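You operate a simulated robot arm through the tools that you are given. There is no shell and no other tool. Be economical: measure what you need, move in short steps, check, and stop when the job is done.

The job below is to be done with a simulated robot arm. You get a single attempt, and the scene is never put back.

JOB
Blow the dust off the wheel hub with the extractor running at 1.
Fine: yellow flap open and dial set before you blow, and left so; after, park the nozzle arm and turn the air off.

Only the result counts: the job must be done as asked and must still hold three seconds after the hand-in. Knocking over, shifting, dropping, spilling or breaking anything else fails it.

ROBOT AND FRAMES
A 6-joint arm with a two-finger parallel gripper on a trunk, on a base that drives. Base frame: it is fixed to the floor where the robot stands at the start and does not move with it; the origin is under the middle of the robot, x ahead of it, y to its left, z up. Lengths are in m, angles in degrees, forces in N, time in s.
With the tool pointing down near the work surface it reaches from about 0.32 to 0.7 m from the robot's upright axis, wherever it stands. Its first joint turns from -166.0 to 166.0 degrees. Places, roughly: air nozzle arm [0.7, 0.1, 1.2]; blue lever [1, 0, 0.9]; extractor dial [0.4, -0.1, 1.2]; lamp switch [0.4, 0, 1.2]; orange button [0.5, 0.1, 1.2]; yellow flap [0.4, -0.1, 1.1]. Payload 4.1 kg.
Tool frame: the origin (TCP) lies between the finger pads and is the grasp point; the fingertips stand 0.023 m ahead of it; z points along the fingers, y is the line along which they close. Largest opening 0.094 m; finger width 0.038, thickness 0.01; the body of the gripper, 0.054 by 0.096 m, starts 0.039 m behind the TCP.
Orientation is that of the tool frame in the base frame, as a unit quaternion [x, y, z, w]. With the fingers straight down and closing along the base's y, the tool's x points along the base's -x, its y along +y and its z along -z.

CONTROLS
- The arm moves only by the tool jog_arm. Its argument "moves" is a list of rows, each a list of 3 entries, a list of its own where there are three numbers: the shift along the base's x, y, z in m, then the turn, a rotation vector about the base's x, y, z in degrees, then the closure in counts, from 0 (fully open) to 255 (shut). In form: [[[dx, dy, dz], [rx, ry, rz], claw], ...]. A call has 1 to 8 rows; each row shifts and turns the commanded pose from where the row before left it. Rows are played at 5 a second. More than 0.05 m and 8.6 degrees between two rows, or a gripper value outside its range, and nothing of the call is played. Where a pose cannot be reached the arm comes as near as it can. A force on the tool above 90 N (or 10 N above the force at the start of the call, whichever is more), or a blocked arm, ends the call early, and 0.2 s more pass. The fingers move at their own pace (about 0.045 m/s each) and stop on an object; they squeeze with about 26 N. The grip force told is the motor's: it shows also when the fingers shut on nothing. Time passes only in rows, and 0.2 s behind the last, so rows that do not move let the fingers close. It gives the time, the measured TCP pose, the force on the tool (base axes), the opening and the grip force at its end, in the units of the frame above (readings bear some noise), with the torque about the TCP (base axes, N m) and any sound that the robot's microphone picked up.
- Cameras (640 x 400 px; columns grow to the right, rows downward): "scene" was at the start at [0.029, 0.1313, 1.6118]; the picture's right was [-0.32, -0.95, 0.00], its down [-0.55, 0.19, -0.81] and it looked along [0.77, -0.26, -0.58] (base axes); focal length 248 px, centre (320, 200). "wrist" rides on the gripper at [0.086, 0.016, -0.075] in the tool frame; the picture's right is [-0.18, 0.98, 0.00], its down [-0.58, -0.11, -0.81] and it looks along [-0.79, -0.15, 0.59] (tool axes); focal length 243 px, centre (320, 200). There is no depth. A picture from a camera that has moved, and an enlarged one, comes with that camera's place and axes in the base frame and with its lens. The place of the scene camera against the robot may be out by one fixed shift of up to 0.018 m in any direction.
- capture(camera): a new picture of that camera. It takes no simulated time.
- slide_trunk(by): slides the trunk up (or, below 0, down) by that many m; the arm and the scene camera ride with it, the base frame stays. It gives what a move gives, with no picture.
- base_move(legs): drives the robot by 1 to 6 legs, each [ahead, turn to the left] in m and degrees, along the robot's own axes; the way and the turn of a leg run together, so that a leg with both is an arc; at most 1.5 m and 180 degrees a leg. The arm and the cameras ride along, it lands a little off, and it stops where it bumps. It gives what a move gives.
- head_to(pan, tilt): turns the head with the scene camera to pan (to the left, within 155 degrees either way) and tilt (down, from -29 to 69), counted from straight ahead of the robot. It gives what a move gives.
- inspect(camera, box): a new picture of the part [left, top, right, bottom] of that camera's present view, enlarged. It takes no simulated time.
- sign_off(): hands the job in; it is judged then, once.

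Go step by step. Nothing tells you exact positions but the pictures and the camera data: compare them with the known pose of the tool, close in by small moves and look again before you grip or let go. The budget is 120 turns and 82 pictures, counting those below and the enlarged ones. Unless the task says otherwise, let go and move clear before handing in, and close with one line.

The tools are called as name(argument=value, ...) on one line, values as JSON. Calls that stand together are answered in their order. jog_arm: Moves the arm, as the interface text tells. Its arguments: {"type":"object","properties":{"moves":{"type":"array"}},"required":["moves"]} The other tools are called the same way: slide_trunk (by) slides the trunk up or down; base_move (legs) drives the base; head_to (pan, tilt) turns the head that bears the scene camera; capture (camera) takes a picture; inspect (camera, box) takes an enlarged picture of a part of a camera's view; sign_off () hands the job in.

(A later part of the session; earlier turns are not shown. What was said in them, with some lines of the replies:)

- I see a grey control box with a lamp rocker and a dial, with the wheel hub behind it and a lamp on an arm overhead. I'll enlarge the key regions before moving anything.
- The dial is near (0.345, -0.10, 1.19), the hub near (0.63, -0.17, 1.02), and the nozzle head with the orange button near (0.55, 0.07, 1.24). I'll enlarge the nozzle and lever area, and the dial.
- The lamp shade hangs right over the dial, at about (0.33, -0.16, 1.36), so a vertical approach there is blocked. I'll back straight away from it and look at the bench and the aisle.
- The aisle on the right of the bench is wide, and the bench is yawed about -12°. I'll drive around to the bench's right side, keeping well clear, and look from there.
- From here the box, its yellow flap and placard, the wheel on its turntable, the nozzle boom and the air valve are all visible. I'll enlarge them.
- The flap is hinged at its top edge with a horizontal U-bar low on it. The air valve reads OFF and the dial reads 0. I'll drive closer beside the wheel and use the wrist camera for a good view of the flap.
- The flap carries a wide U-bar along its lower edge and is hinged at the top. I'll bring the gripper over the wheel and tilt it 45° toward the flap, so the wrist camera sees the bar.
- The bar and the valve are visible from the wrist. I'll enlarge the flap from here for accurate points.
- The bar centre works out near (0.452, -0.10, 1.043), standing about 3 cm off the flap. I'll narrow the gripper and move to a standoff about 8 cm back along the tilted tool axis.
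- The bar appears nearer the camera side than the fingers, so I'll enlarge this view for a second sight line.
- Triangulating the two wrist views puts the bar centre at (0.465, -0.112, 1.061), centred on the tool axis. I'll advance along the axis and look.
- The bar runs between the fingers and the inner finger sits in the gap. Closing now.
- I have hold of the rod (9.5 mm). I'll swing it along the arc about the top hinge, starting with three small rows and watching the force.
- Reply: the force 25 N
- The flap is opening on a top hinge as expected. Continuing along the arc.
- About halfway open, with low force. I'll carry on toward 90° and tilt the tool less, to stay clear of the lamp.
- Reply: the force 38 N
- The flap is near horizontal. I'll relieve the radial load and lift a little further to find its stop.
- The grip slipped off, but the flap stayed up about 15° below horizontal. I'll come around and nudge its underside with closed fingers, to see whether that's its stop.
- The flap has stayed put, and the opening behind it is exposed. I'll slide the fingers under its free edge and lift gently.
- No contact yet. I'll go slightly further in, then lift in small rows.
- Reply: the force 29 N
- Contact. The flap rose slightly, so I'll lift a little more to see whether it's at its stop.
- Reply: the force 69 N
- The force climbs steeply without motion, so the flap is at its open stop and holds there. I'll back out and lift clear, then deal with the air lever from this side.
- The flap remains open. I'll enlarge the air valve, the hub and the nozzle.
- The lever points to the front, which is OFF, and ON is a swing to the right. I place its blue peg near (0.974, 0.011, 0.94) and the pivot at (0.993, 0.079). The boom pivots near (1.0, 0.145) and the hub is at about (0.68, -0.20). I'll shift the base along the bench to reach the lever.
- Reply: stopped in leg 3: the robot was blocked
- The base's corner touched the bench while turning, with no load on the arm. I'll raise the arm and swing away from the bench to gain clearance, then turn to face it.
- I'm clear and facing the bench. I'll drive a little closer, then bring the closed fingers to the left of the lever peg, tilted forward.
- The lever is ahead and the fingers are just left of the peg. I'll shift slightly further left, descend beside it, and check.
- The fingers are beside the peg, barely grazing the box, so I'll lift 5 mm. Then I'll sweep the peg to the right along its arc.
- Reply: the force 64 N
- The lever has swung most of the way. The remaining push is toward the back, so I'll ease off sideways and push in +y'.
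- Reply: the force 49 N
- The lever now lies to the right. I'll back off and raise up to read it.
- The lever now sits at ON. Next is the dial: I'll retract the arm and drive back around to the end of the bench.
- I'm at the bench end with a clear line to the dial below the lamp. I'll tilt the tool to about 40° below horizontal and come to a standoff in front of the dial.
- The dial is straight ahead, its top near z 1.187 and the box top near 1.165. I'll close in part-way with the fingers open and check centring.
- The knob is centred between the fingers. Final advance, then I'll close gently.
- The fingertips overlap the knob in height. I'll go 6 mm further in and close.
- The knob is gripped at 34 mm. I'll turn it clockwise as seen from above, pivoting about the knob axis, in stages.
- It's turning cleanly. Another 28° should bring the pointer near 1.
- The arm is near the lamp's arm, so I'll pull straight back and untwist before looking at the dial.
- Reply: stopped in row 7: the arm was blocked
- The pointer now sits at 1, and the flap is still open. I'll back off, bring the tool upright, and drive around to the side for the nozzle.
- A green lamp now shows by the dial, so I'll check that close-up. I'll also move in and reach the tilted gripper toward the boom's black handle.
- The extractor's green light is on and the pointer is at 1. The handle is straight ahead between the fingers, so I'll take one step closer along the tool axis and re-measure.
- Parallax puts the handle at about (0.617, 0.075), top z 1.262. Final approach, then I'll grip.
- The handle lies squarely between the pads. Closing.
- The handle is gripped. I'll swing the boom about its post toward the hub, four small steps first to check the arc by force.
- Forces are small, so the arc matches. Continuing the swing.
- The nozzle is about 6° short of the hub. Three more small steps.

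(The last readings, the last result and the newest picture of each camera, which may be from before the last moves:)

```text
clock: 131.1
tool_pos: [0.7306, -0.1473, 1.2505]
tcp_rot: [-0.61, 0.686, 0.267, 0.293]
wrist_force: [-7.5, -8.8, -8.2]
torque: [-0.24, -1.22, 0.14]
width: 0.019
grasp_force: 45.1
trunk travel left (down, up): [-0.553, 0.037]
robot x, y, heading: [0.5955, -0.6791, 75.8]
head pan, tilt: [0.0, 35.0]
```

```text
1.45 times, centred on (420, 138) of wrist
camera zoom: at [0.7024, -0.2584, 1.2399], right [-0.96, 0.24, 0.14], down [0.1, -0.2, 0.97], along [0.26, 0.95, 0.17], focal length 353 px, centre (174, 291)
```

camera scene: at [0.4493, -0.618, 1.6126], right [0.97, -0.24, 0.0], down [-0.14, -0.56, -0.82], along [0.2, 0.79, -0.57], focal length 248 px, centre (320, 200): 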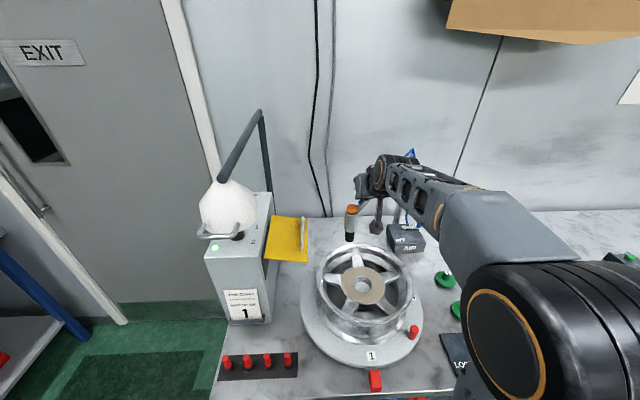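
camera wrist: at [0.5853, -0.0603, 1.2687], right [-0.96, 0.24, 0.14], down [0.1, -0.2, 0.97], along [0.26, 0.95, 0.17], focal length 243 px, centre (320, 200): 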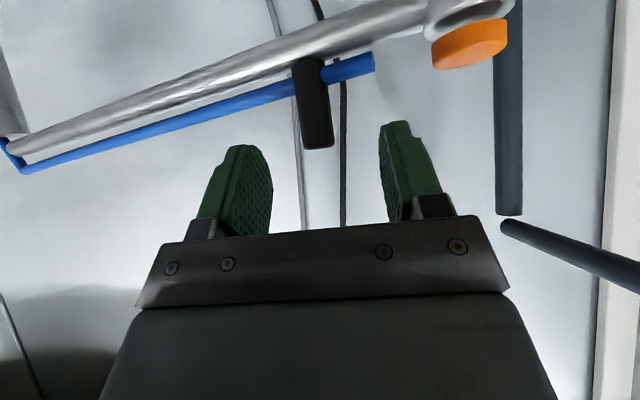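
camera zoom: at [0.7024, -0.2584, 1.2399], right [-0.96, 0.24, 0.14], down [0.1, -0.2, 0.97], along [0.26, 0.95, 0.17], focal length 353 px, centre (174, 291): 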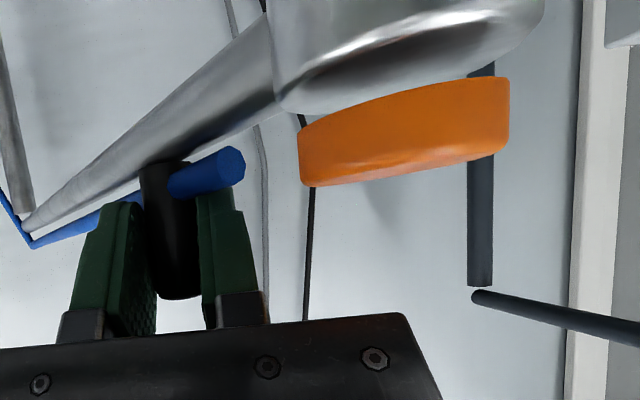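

The nozzle is now right over the hub centre. I'll release the handle, lift straight up, and bring the closed fingers upright above the orange button.

jog_arm(moves=[[[0, 0, 0], [0, 0, 0], 140], [[0, 0, 0], [0, 0, 0], 140], [[0, 0, 0.02], [0, 0, 0], 140], [[0, 0, 0.04], [0, 0, 0], 140], [[0, 0, 0.04], [0, 0, 0], 140], [[0, -0.005, 0.02], [0, 0, 0], 255], [[0, -0.005, 0.01], [-7.44, 0.92, 0], 255], [[0, -0.005, 0], [-7.44, 0.92, 0], 255]])

jog_arm(moves=[[[-0.012, -0.01, 0], [-7.44, 0.92, 0], 255], [[-0.012, -0.01, 0], [-7.44, 0.92, 0], 255], [[-0.012, -0.01, 0], [-7.44, 0.92, 0], 255], [[-0.012, -0.01, 0], [-7.44, 0.92, 0], 255]])

capture(camera="wrist")

inspect(camera="scene", box=[290, 130, 450, 330])

```text
clock: 132.9
tool_pos: [0.7309, -0.1608, 1.3819]
tcp_rot: [-0.639, 0.719, 0.186, 0.201]
wrist_force: [0.4, -0.3, 0.2]
torque: [0.02, 0.01, -0.02]
width: 0.0
grasp_force: 26.1
trunk travel left (down, up): [-0.553, 0.037]
robot x, y, heading: [0.5964, -0.6788, 76.0]
head pan, tilt: [0.0, 35.0]
```

```text
clock: 133.9
tool_pos: [0.6842, -0.1982, 1.3813]
tcp_rot: [-0.663, 0.749, 0.015, 0.007]
wrist_force: [-0.2, -0.5, -0.7]
torque: [-0.01, 0.03, 0.02]
width: 0.0
grasp_force: 26.1
trunk travel left (down, up): [-0.553, 0.037]
robot x, y, heading: [0.6, -0.6785, 75.9]
head pan, tilt: [0.0, 35.0]
```

```text
11 pictures are left
camera wrist: at [0.6584, -0.2861, 1.4541], right [-0.95, 0.3, 0.02], down [0.19, 0.54, 0.82], along [0.24, 0.79, -0.57], focal length 243 px, centre (320, 200)
```

wrist: 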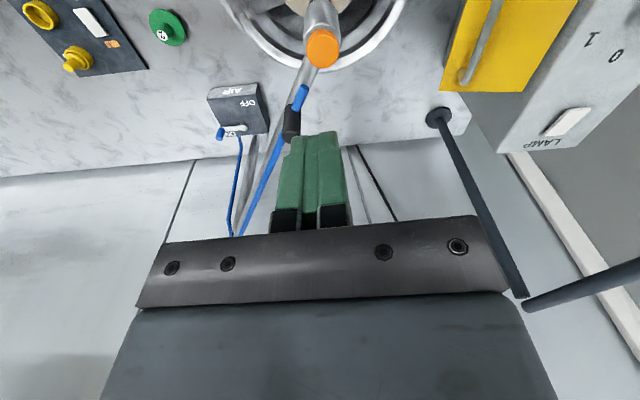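

```text
2.00 times, centred on (370, 230) of scene
camera zoom: at [0.4507, -0.6164, 1.6128], right [0.97, -0.24, 0.0], down [-0.14, -0.56, -0.82], along [0.2, 0.79, -0.57], focal length 496 px, centre (220, 140)
```

zoom: 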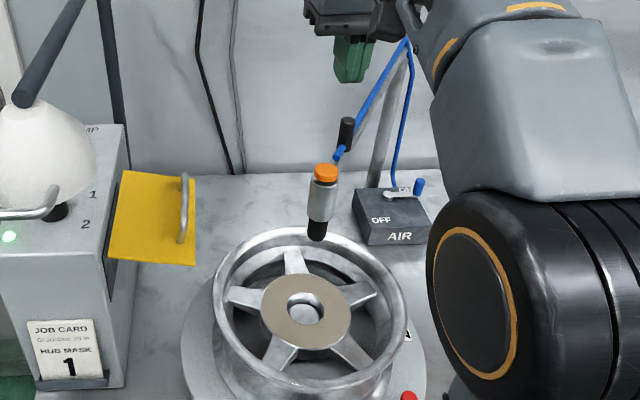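

The button measures (0.680, -0.199, ~1.245) and the tool is right above it. I'll descend to just over it.

jog_arm(moves=[[[-0.004, -0.0015, -0.03], [0, 0, 0], 255], [[0, 0, -0.03], [0, 0, 0], 255], [[0, 0, -0.028], [0, 0, 0], 255], [[0, 0, 0], [0, 0, 0], 255]])

inspect(camera="scene", box=[320, 160, 420, 260])

```text
clock: 134.9
tool_pos: [0.6791, -0.2016, 1.2929]
tcp_rot: [-0.662, 0.75, 0.016, 0.008]
wrist_force: [0.8, 0.1, -0.2]
torque: [0.0, 0.02, 0.01]
width: 0.0
grasp_force: 26.0
trunk travel left (down, up): [-0.553, 0.037]
robot x, y, heading: [0.5992, -0.6763, 76.0]
head pan, tilt: [0.0, 35.0]
```

```text
4.00 times, centred on (370, 210) of scene
camera zoom: at [0.4509, -0.6168, 1.6128], right [0.97, -0.24, 0.0], down [-0.14, -0.56, -0.82], along [0.2, 0.79, -0.57], focal length 992 px, centre (120, 160)
```

zoom: 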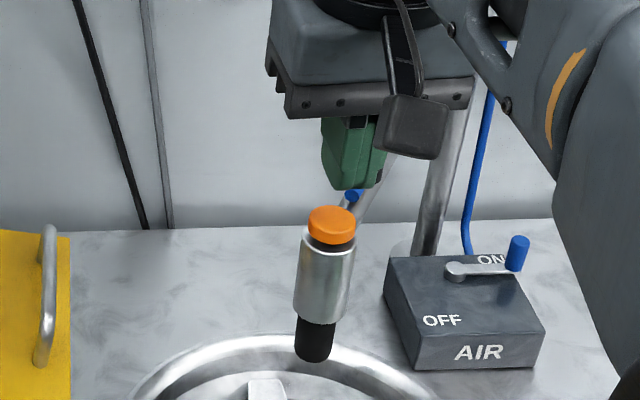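

The tip is over the button, slightly to the right in this view. I'll shift 5 mm left and press down slowly.

jog_arm(moves=[[[-0.005, 0.001, -0.008], [0, 0, 0], 255], [[0, 0, -0.006], [0, 0, 0], 255], [[0, 0, -0.005], [0, 0, 0], 255], [[0, 0, -0.004], [0, 0, 0], 255]])

inspect(camera="scene", box=[320, 160, 420, 260])

```text
clock: 135.9
tool_pos: [0.6757, -0.201, 1.2708]
tcp_rot: [-0.662, 0.749, 0.015, 0.008]
wrist_force: [-0.4, -0.5, 0.5]
torque: [0.04, 0.02, 0.03]
width: 0.0
grasp_force: 26.2
trunk travel left (down, up): [-0.553, 0.037]
robot x, y, heading: [0.5965, -0.6788, 75.9]
head pan, tilt: [0.0, 35.0]
```

```text
4.00 times, centred on (370, 210) of scene
camera zoom: at [0.4509, -0.6168, 1.6128], right [0.97, -0.24, 0.0], down [-0.14, -0.56, -0.82], along [0.2, 0.79, -0.57], focal length 992 px, centre (120, 160)
```

zoom: 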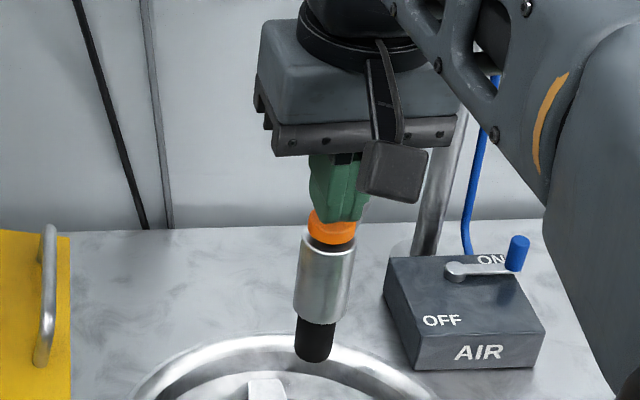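

Just above or touching, and centred on the button. Pressing further in 2–3 mm steps and listening for the sound of air.

jog_arm(moves=[[[0, 0, -0.003], [0, 0, 0], 255], [[0, 0, -0.003], [0, 0, 0], 255], [[0, 0, -0.003], [0, 0, 0], 255], [[0, 0, -0.002], [0, 0, 0], 255]])

```text
clock: 136.9
tool_pos: [0.6746, -0.2013, 1.2611]
tcp_rot: [-0.662, 0.749, 0.016, 0.009]
wrist_force: [-0.2, 0.0, -0.1]
torque: [-0.01, 0.02, -0.04]
width: 0.0
grasp_force: 26.0
trunk travel left (down, up): [-0.553, 0.037]
robot x, y, heading: [0.5987, -0.6753, 76.1]
head pan, tilt: [0.0, 35.0]
```

jog_arm(moves=[[[0, 0, -0.003], [0, 0, 0], 255], [[0, 0, -0.003], [0, 0, 0], 255], [[0, 0, -0.003], [0, 0, 0], 255], [[0, 0, -0.002], [0, 0, 0], 255]])

inspect(camera="scene", box=[320, 180, 420, 310])

```text
clock: 137.9
tool_pos: [0.6758, -0.2025, 1.2521]
tcp_rot: [-0.662, 0.749, 0.017, 0.01]
wrist_force: [1.3, 2.4, 25.0]
torque: [0.04, -0.1, 0.22]
width: 0.0001
grasp_force: 25.8
trunk travel left (down, up): [-0.553, 0.037]
robot x, y, heading: [0.5986, -0.6765, 75.8]
head pan, tilt: [0.0, 35.0]
heard: click
```

```text
3.08 times, centred on (370, 245) of scene
camera zoom: at [0.4509, -0.6181, 1.6133], right [0.97, -0.24, 0.0], down [-0.14, -0.56, -0.82], along [0.2, 0.79, -0.57], focal length 763 px, centre (166, 62)
```

zoom: 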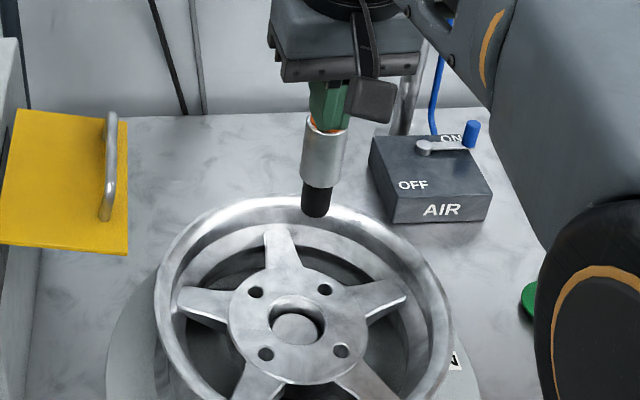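

The button clicked and the dust is gone from the hub. I'll release the button, lift, and go back to the boom handle to park it.

jog_arm(moves=[[[0, 0, 0.03], [0, 0, 0], 255], [[0, 0, 0.05], [0, 0, 0], 255], [[0, 0, 0.05], [0, 0, 0], 255]])

jog_arm(moves=[[[0.0091, 0.0092, 0], [7.44, -0.92, 0], 130], [[0.0091, 0.0092, 0], [7.44, -0.92, 0], 130], [[0.0091, 0.0092, 0], [7.44, -0.92, 0], 130], [[0.0091, 0.0092, 0], [7.44, -0.92, 0], 130], [[0.0091, 0.0092, 0], [7.44, -0.92, 0], 130], [[0.0091, 0.0092, 0], [7.44, -0.92, 0], 130], [[0, 0, -0.04], [0, 0, 0], 130], [[0, 0, -0.025], [0, 0, 0], 130]])

capture(camera="wrist")

```text
clock: 138.7
tool_pos: [0.6748, -0.2028, 1.3801]
tcp_rot: [-0.662, 0.749, 0.016, 0.007]
wrist_force: [0.8, 0.7, 0.1]
torque: [-0.02, -0.02, -0.01]
width: 0.0
grasp_force: 26.0
trunk travel left (down, up): [-0.553, 0.037]
robot x, y, heading: [0.5997, -0.6792, 76.2]
head pan, tilt: [0.0, 35.0]
```

```text
clock: 140.5
tool_pos: [0.7298, -0.1458, 1.314]
tcp_rot: [-0.609, 0.686, 0.268, 0.294]
wrist_force: [-1.3, 0.4, -0.5]
torque: [0.02, -0.01, -0.01]
width: 0.0462
grasp_force: 0.1
trunk travel left (down, up): [-0.553, 0.037]
robot x, y, heading: [0.598, -0.676, 75.7]
head pan, tilt: [0.0, 35.0]
```

```text
6 pictures are left
camera wrist: at [0.7019, -0.257, 1.3021], right [-0.96, 0.24, 0.14], down [0.09, -0.2, 0.97], along [0.26, 0.95, 0.17], focal length 243 px, centre (320, 200)
```

wrist: 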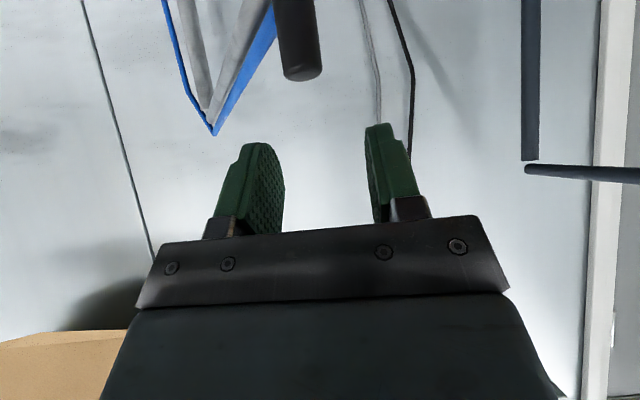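

The handle will be centred once I descend. Lowering and gripping.

jog_arm(moves=[[[0.0005, -0.0005, -0.03], [0, 0, 0], 130], [[0, -0.0005, -0.032], [0, 0, 0], 130], [[0, 0, 0], [0, 0, 0], 255], [[0, 0, 0], [0, 0, 0], 255], [[0, 0, 0], [0, 0, 0], 255], [[0, 0, 0], [0, 0, 0], 255]])

```text
clock: 141.9
tool_pos: [0.7314, -0.1467, 1.2524]
tcp_rot: [-0.611, 0.685, 0.267, 0.294]
wrist_force: [-0.8, -0.5, -3.7]
torque: [0.56, -1.41, 0.04]
width: 0.0188
grasp_force: 44.8
trunk travel left (down, up): [-0.553, 0.037]
robot x, y, heading: [0.6008, -0.6802, 75.9]
head pan, tilt: [0.0, 35.0]
```

Gripped. Swinging the boom back along the same arc to its parked position.

jog_arm(moves=[[[-0.0105, 0.01, 0], [0, 0, 0], 255], [[-0.0109, 0.0111, 0], [0, 0, 0], 255], [[-0.0104, 0.0116, 0], [0, 0, 0], 255], [[-0.0106, 0.0132, 0], [0, 0, 0], 255], [[-0.01, 0.0136, 0], [0, 0, 0], 255], [[-0.0094, 0.0141, 0], [0, 0, 0], 255], [[-0.0088, 0.0145, 0], [0, 0, 0], 255], [[-0.0082, 0.0148, 0], [0, 0, 0], 255]])

jog_arm(moves=[[[-0.0075, 0.0152, 0], [0, 0, 0], 255], [[-0.0069, 0.0155, 0], [0, 0, 0], 255], [[-0.0062, 0.0158, 0], [0, 0, 0], 255], [[-0.0055, 0.016, 0], [0, 0, 0], 255], [[-0.0048, 0.0162, 0], [0, 0, 0], 255], [[-0.004, 0.0164, 0], [0, 0, 0], 255], [[-0.0033, 0.0166, 0], [0, 0, 0], 255]])

```text
clock: 143.7
tool_pos: [0.6517, -0.043, 1.2525]
tcp_rot: [-0.609, 0.687, 0.267, 0.293]
wrist_force: [4.5, 3.8, -1.4]
torque: [-0.49, -1.2, 0.18]
width: 0.0188
grasp_force: 45.1
trunk travel left (down, up): [-0.553, 0.037]
robot x, y, heading: [0.5993, -0.6785, 75.6]
head pan, tilt: [0.0, 35.0]
```

```text
clock: 145.3
tool_pos: [0.6168, 0.0674, 1.2513]
tcp_rot: [-0.609, 0.687, 0.267, 0.293]
wrist_force: [15.6, -10.5, -3.7]
torque: [-0.34, -1.39, -0.22]
width: 0.0189
grasp_force: 45.2
trunk travel left (down, up): [-0.553, 0.037]
robot x, y, heading: [0.5977, -0.678, 75.7]
head pan, tilt: [0.0, 35.0]
```

Back to within about 2 mm. A tiny final nudge, then I'll release and lift clear.

jog_arm(moves=[[[0.001, 0.003, 0], [0, 0, 0], 255], [[0, 0, 0], [0, 0, 0], 255]])

jog_arm(moves=[[[0, 0, 0], [0, 0, 0], 130], [[0, 0, 0], [0, 0, 0], 110], [[0, 0, 0], [0, 0, 0], 110], [[0, 0, 0.03], [0, 0, 0], 110], [[0, 0, 0.04], [0, 0, 0], 110], [[0, -0.03, 0.03], [0, 0, 0], 255], [[0, -0.045, 0.01], [-7.44, 0.92, 0], 255], [[0, -0.045, 0], [-7.44, 0.92, 0], 255]])

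jog_arm(moves=[[[0.005, -0.045, 0], [-7.44, 0.92, 0], 255], [[0.005, -0.045, 0], [-7.44, 0.92, 0], 255], [[0.005, -0.045, 0], [-7.44, 0.92, 0], 255], [[0.005, -0.045, 0], [-7.44, 0.92, 0], 255], [[0.005, -0.045, 0], [0, 0, 0], 255], [[0.005, -0.045, 0], [0, 0, 0], 255]])

capture(camera="scene")

```text
clock: 145.9
tool_pos: [0.617, 0.0645, 1.2527]
tcp_rot: [-0.61, 0.687, 0.267, 0.292]
wrist_force: [16.6, -33.3, -10.7]
torque: [-0.17, -1.26, -0.22]
width: 0.0187
grasp_force: 45.1
trunk travel left (down, up): [-0.553, 0.037]
robot x, y, heading: [0.5994, -0.6789, 75.6]
head pan, tilt: [0.0, 35.0]
```

```text
clock: 147.7
tool_pos: [0.6139, -0.0514, 1.3625]
tcp_rot: [-0.638, 0.72, 0.185, 0.201]
wrist_force: [0.6, -0.3, 0.6]
torque: [0.02, 0.06, -0.03]
width: 0.0
grasp_force: 18.5
trunk travel left (down, up): [-0.553, 0.037]
robot x, y, heading: [0.6011, -0.6777, 76.1]
head pan, tilt: [0.0, 35.0]
```

```text
clock: 149.1
tool_pos: [0.645, -0.322, 1.3618]
tcp_rot: [-0.662, 0.749, 0.017, 0.008]
wrist_force: [-0.6, -0.3, -0.8]
torque: [0.0, 0.01, 0.0]
width: 0.0
grasp_force: 26.4
trunk travel left (down, up): [-0.553, 0.037]
robot x, y, heading: [0.5978, -0.6793, 75.9]
head pan, tilt: [0.0, 35.0]
```

```text
5 pictures are left
camera scene: at [0.4511, -0.618, 1.6129], right [0.97, -0.24, 0.0], down [-0.14, -0.56, -0.82], along [0.2, 0.79, -0.57], focal length 248 px, centre (320, 200)
```

scene: 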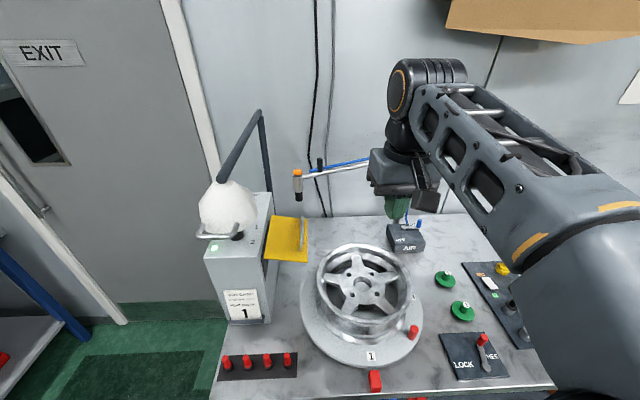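

The hub is clean, the boom is parked against its stop, and the flap and dial are unchanged. Now I'll move along the bench to turn the air lever back OFF.

base_move(legs=[[-0.16, 0], [0, -76], [0.31, 0], [0, 77], [0.1, 0]])

```text
clock: 159.5
tool_pos: [0.9263, -0.373, 1.3605]
tcp_rot: [-0.672, 0.741, 0.015, 0.007]
wrist_force: [1.1, 0.0, 0.8]
torque: [0.01, 0.03, 0.0]
width: 0.0001
grasp_force: 25.6
trunk travel left (down, up): [-0.553, 0.037]
robot x, y, heading: [0.8917, -0.7329, 77.4]
head pan, tilt: [0.0, 35.0]
```

jog_arm(moves=[[[0.0085, 0.0328, -0.031], [7.96, -0.78, 0], 120], [[0.0085, 0.0328, -0.031], [7.96, -0.78, 0], 120], [[0.0085, 0.0328, -0.031], [7.96, -0.78, 0], 120], [[0.0085, 0.0328, -0.031], [7.96, -0.78, 0], 120], [[0.0085, 0.0328, -0.031], [7.96, -0.78, 0], 120], [[0.0085, 0.0328, -0.031], [0, 0, 0], 120], [[0.0085, 0.0328, -0.031], [0, 0, 0], 120]])

jog_arm(moves=[[[0.0085, 0.0328, -0.031], [0, 0, 0], 120], [[0.0085, 0.0328, -0.031], [0, 0, 0], 120], [[0.0085, 0.0328, -0.031], [0, 0, 0], 120], [[0.0085, 0.0328, -0.031], [0, 0, 0], 120]])

capture(camera="wrist")

```text
clock: 161.1
tool_pos: [0.9865, -0.1426, 1.1444]
tcp_rot: [-0.629, 0.691, 0.243, 0.26]
wrist_force: [0.9, 0.1, 0.1]
torque: [0.01, -0.04, 0.02]
width: 0.0498
grasp_force: 0.1
trunk travel left (down, up): [-0.553, 0.037]
robot x, y, heading: [0.8932, -0.7368, 77.5]
head pan, tilt: [0.0, 35.0]
```

```text
clock: 162.1
tool_pos: [1.0202, -0.0125, 1.0204]
tcp_rot: [-0.63, 0.69, 0.244, 0.26]
wrist_force: [-0.2, 0.5, 0.6]
torque: [-0.01, -0.03, 0.0]
width: 0.0495
grasp_force: 0.1
trunk travel left (down, up): [-0.553, 0.037]
robot x, y, heading: [0.8908, -0.7334, 77.7]
head pan, tilt: [0.0, 35.0]
```

```text
4 pictures are left
camera wrist: at [0.9954, -0.1245, 1.0175], right [-0.97, 0.22, 0.13], down [0.11, -0.11, 0.99], along [0.24, 0.97, 0.09], focal length 243 px, centre (320, 200)
```

wrist: 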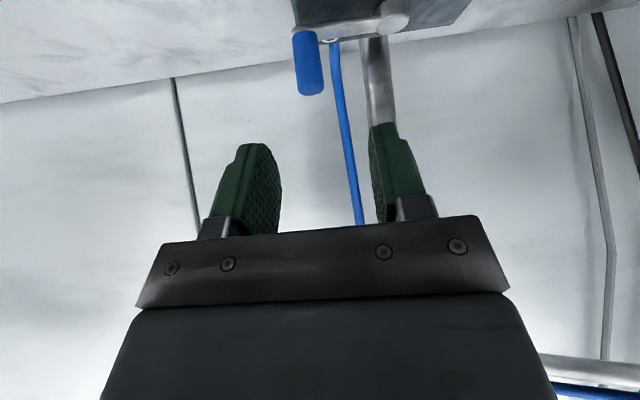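

The peg is at about (1.032, 0.041), z 0.923–0.957, centred on the approach line. I'll advance along the axis and grip its upper part.

jog_arm(moves=[[[0.0037, 0.0165, -0.018], [0, 0, 0], 120], [[0.0037, 0.0165, -0.018], [0, 0, 0], 120], [[0.0036, 0.0165, -0.018], [0, 0, 0], 120], [[0, 0, 0], [0, 0, 0], 255], [[0, 0, 0], [0, 0, 0], 255], [[0, 0, 0], [0, 0, 0], 255], [[0, 0, 0], [0, 0, 0], 255]])

```text
clock: 163.7
tool_pos: [1.0316, 0.0371, 0.9658]
tcp_rot: [-0.63, 0.69, 0.244, 0.261]
wrist_force: [-0.9, 2.0, 0.8]
torque: [0.1, -0.09, -0.01]
width: 0.0181
grasp_force: 44.9
trunk travel left (down, up): [-0.553, 0.037]
robot x, y, heading: [0.8904, -0.7311, 77.6]
head pan, tilt: [0.0, 35.0]
```

Gripped at 18 mm. Dragging the lever along its arc back toward OFF, first four steps.

jog_arm(moves=[[[-0.0025, -0.0081, 0], [0, 0, 0], 255], [[-0.0036, -0.0076, 0], [0, 0, 0], 255], [[-0.0046, -0.0071, 0], [0, 0, 0], 255], [[-0.0055, -0.0064, 0], [0, 0, 0], 255]])

```text
clock: 164.7
tool_pos: [1.0183, 0.0052, 0.9657]
tcp_rot: [-0.629, 0.691, 0.244, 0.26]
wrist_force: [14.1, -5.6, 1.6]
torque: [0.29, -0.3, -0.5]
width: 0.0183
grasp_force: 44.5
trunk travel left (down, up): [-0.553, 0.037]
robot x, y, heading: [0.892, -0.7352, 77.3]
head pan, tilt: [0.0, 35.0]
```

jog_arm(moves=[[[-0.0055, -0.0058, 0], [0, 0, 0], 255], [[-0.0068, -0.0048, 0], [0, 0, 0], 255], [[-0.0076, -0.0038, 0], [0, 0, 0], 255], [[-0.0081, -0.0028, 0], [0, 0, 0], 255]])

```text
clock: 165.7
tool_pos: [0.9869, -0.0116, 0.9651]
tcp_rot: [-0.63, 0.689, 0.245, 0.259]
wrist_force: [7.8, -13.2, -1.1]
torque: [0.14, -0.22, -0.36]
width: 0.0183
grasp_force: 45.0
trunk travel left (down, up): [-0.553, 0.037]
robot x, y, heading: [0.8891, -0.736, 77.3]
head pan, tilt: [0.0, 35.0]
```

jog_arm(moves=[[[-0.0085, -0.0025, 0], [0, 0, 0], 255], [[-0.0085, -0.0008, 0], [0, 0, 0], 255], [[-0.0075, 0.0008, 0], [0, 0, 0], 255]])

```text
clock: 166.5
tool_pos: [0.961, -0.0124, 0.9665]
tcp_rot: [-0.631, 0.689, 0.244, 0.26]
wrist_force: [1.1, -1.6, -5.4]
torque: [-0.39, -0.16, -0.16]
width: 0.0184
grasp_force: 44.9
trunk travel left (down, up): [-0.553, 0.037]
robot x, y, heading: [0.8898, -0.7356, 77.5]
head pan, tilt: [0.0, 35.0]
```

It's about where the peg originally was. One more small nudge to feel for the OFF stop.

jog_arm(moves=[[[-0.004, 0.0008, 0], [0, 0, 0], 255], [[-0.003, 0.0008, 0], [0, 0, 0], 255]])

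```text
clock: 167.1
tool_pos: [0.9596, -0.0112, 0.9663]
tcp_rot: [-0.629, 0.691, 0.244, 0.26]
wrist_force: [15.6, -10.5, -3.9]
torque: [-0.13, -0.45, -0.46]
width: 0.0181
grasp_force: 44.9
trunk travel left (down, up): [-0.553, 0.037]
robot x, y, heading: [0.8906, -0.7335, 77.3]
head pan, tilt: [0.0, 35.0]
```

That's the stop, so the lever is fully OFF. Releasing and backing out along the tool axis.

jog_arm(moves=[[[0.003, 0, 0], [0, 0, 0], 200], [[0, 0, 0], [0, 0, 0], 130], [[0, 0, 0], [0, 0, 0], 130], [[-0.001, -0.016, 0.019], [0, 0, 0], 130], [[-0.002, -0.032, 0.038], [0, 0, 0], 130], [[-0.002, -0.032, 0.038], [0, 0, 0], 130], [[-0.002, -0.032, 0.038], [-7.96, 0.78, 0], 130], [[-0.002, -0.032, 0.038], [-7.96, 0.78, 0], 130]])

jog_arm(moves=[[[0, -0.035, 0.03], [-7.96, 0.78, 0], 130], [[0, -0.035, 0.03], [-7.96, 0.78, 0], 130], [[0, -0.035, 0.03], [-7.96, 0.78, 0], 130], [[0, -0.035, 0.03], [0, 0, 0], 130]])

capture(camera="scene")

```text
clock: 168.9
tool_pos: [0.9499, -0.1563, 1.1366]
tcp_rot: [-0.656, 0.721, 0.153, 0.16]
wrist_force: [-0.5, -0.5, 0.0]
torque: [0.0, 0.02, 0.0]
width: 0.0462
grasp_force: 0.1
trunk travel left (down, up): [-0.553, 0.037]
robot x, y, heading: [0.8925, -0.7349, 77.5]
head pan, tilt: [0.0, 35.0]
```

```text
clock: 169.9
tool_pos: [0.9494, -0.2946, 1.2592]
tcp_rot: [-0.671, 0.741, 0.015, 0.008]
wrist_force: [0.1, -0.2, -0.2]
torque: [0.0, 0.04, 0.01]
width: 0.046
grasp_force: 0.2
trunk travel left (down, up): [-0.553, 0.037]
robot x, y, heading: [0.889, -0.7397, 77.4]
head pan, tilt: [0.0, 35.0]
```

```text
3 pictures are left
camera scene: at [0.7407, -0.6772, 1.6129], right [0.98, -0.22, 0.0], down [-0.12, -0.56, -0.82], along [0.18, 0.8, -0.57], focal length 248 px, centre (320, 200)
```

scene: 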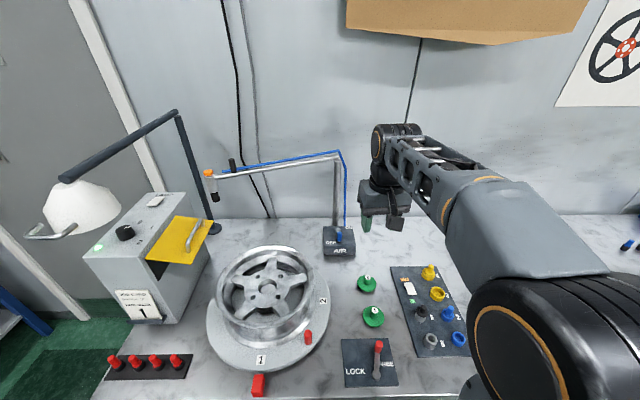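

Everything looks right. I'll use two of the last pictures to verify the dial with flap, and the lever with boom.

inspect(camera="scene", box=[80, 180, 220, 270])

inspect(camera="scene", box=[190, 140, 370, 270])

```text
4.44 times, centred on (150, 225) of scene
camera zoom: at [0.7407, -0.6772, 1.6129], right [0.98, -0.22, 0.0], down [-0.12, -0.56, -0.82], along [0.18, 0.8, -0.57], focal length 1102 px, centre (1076, 89)
```

zoom: 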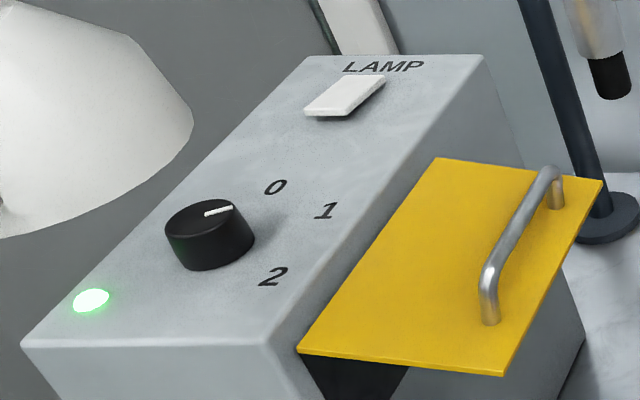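

```text
3.08 times, centred on (280, 205) of scene
camera zoom: at [0.7407, -0.6772, 1.6129], right [0.98, -0.22, 0.0], down [-0.12, -0.56, -0.82], along [0.18, 0.8, -0.57], focal length 763 px, centre (443, 185)
```

zoom: 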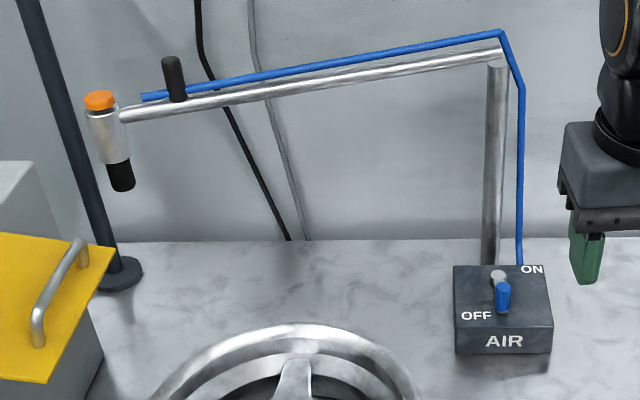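

The dial points at 1 with the extractor light on, the flap is open, the hub is clean, the nozzle boom is parked and the air lever is at OFF. The gripper is clear of everything, so I'm handing in.

sign_off()

```text
The job is handed in.
```

The dust is blown off the wheel hub. The flap was open and the extractor set to 1 before blowing, and both are left that way; the nozzle arm is parked and the air is off.
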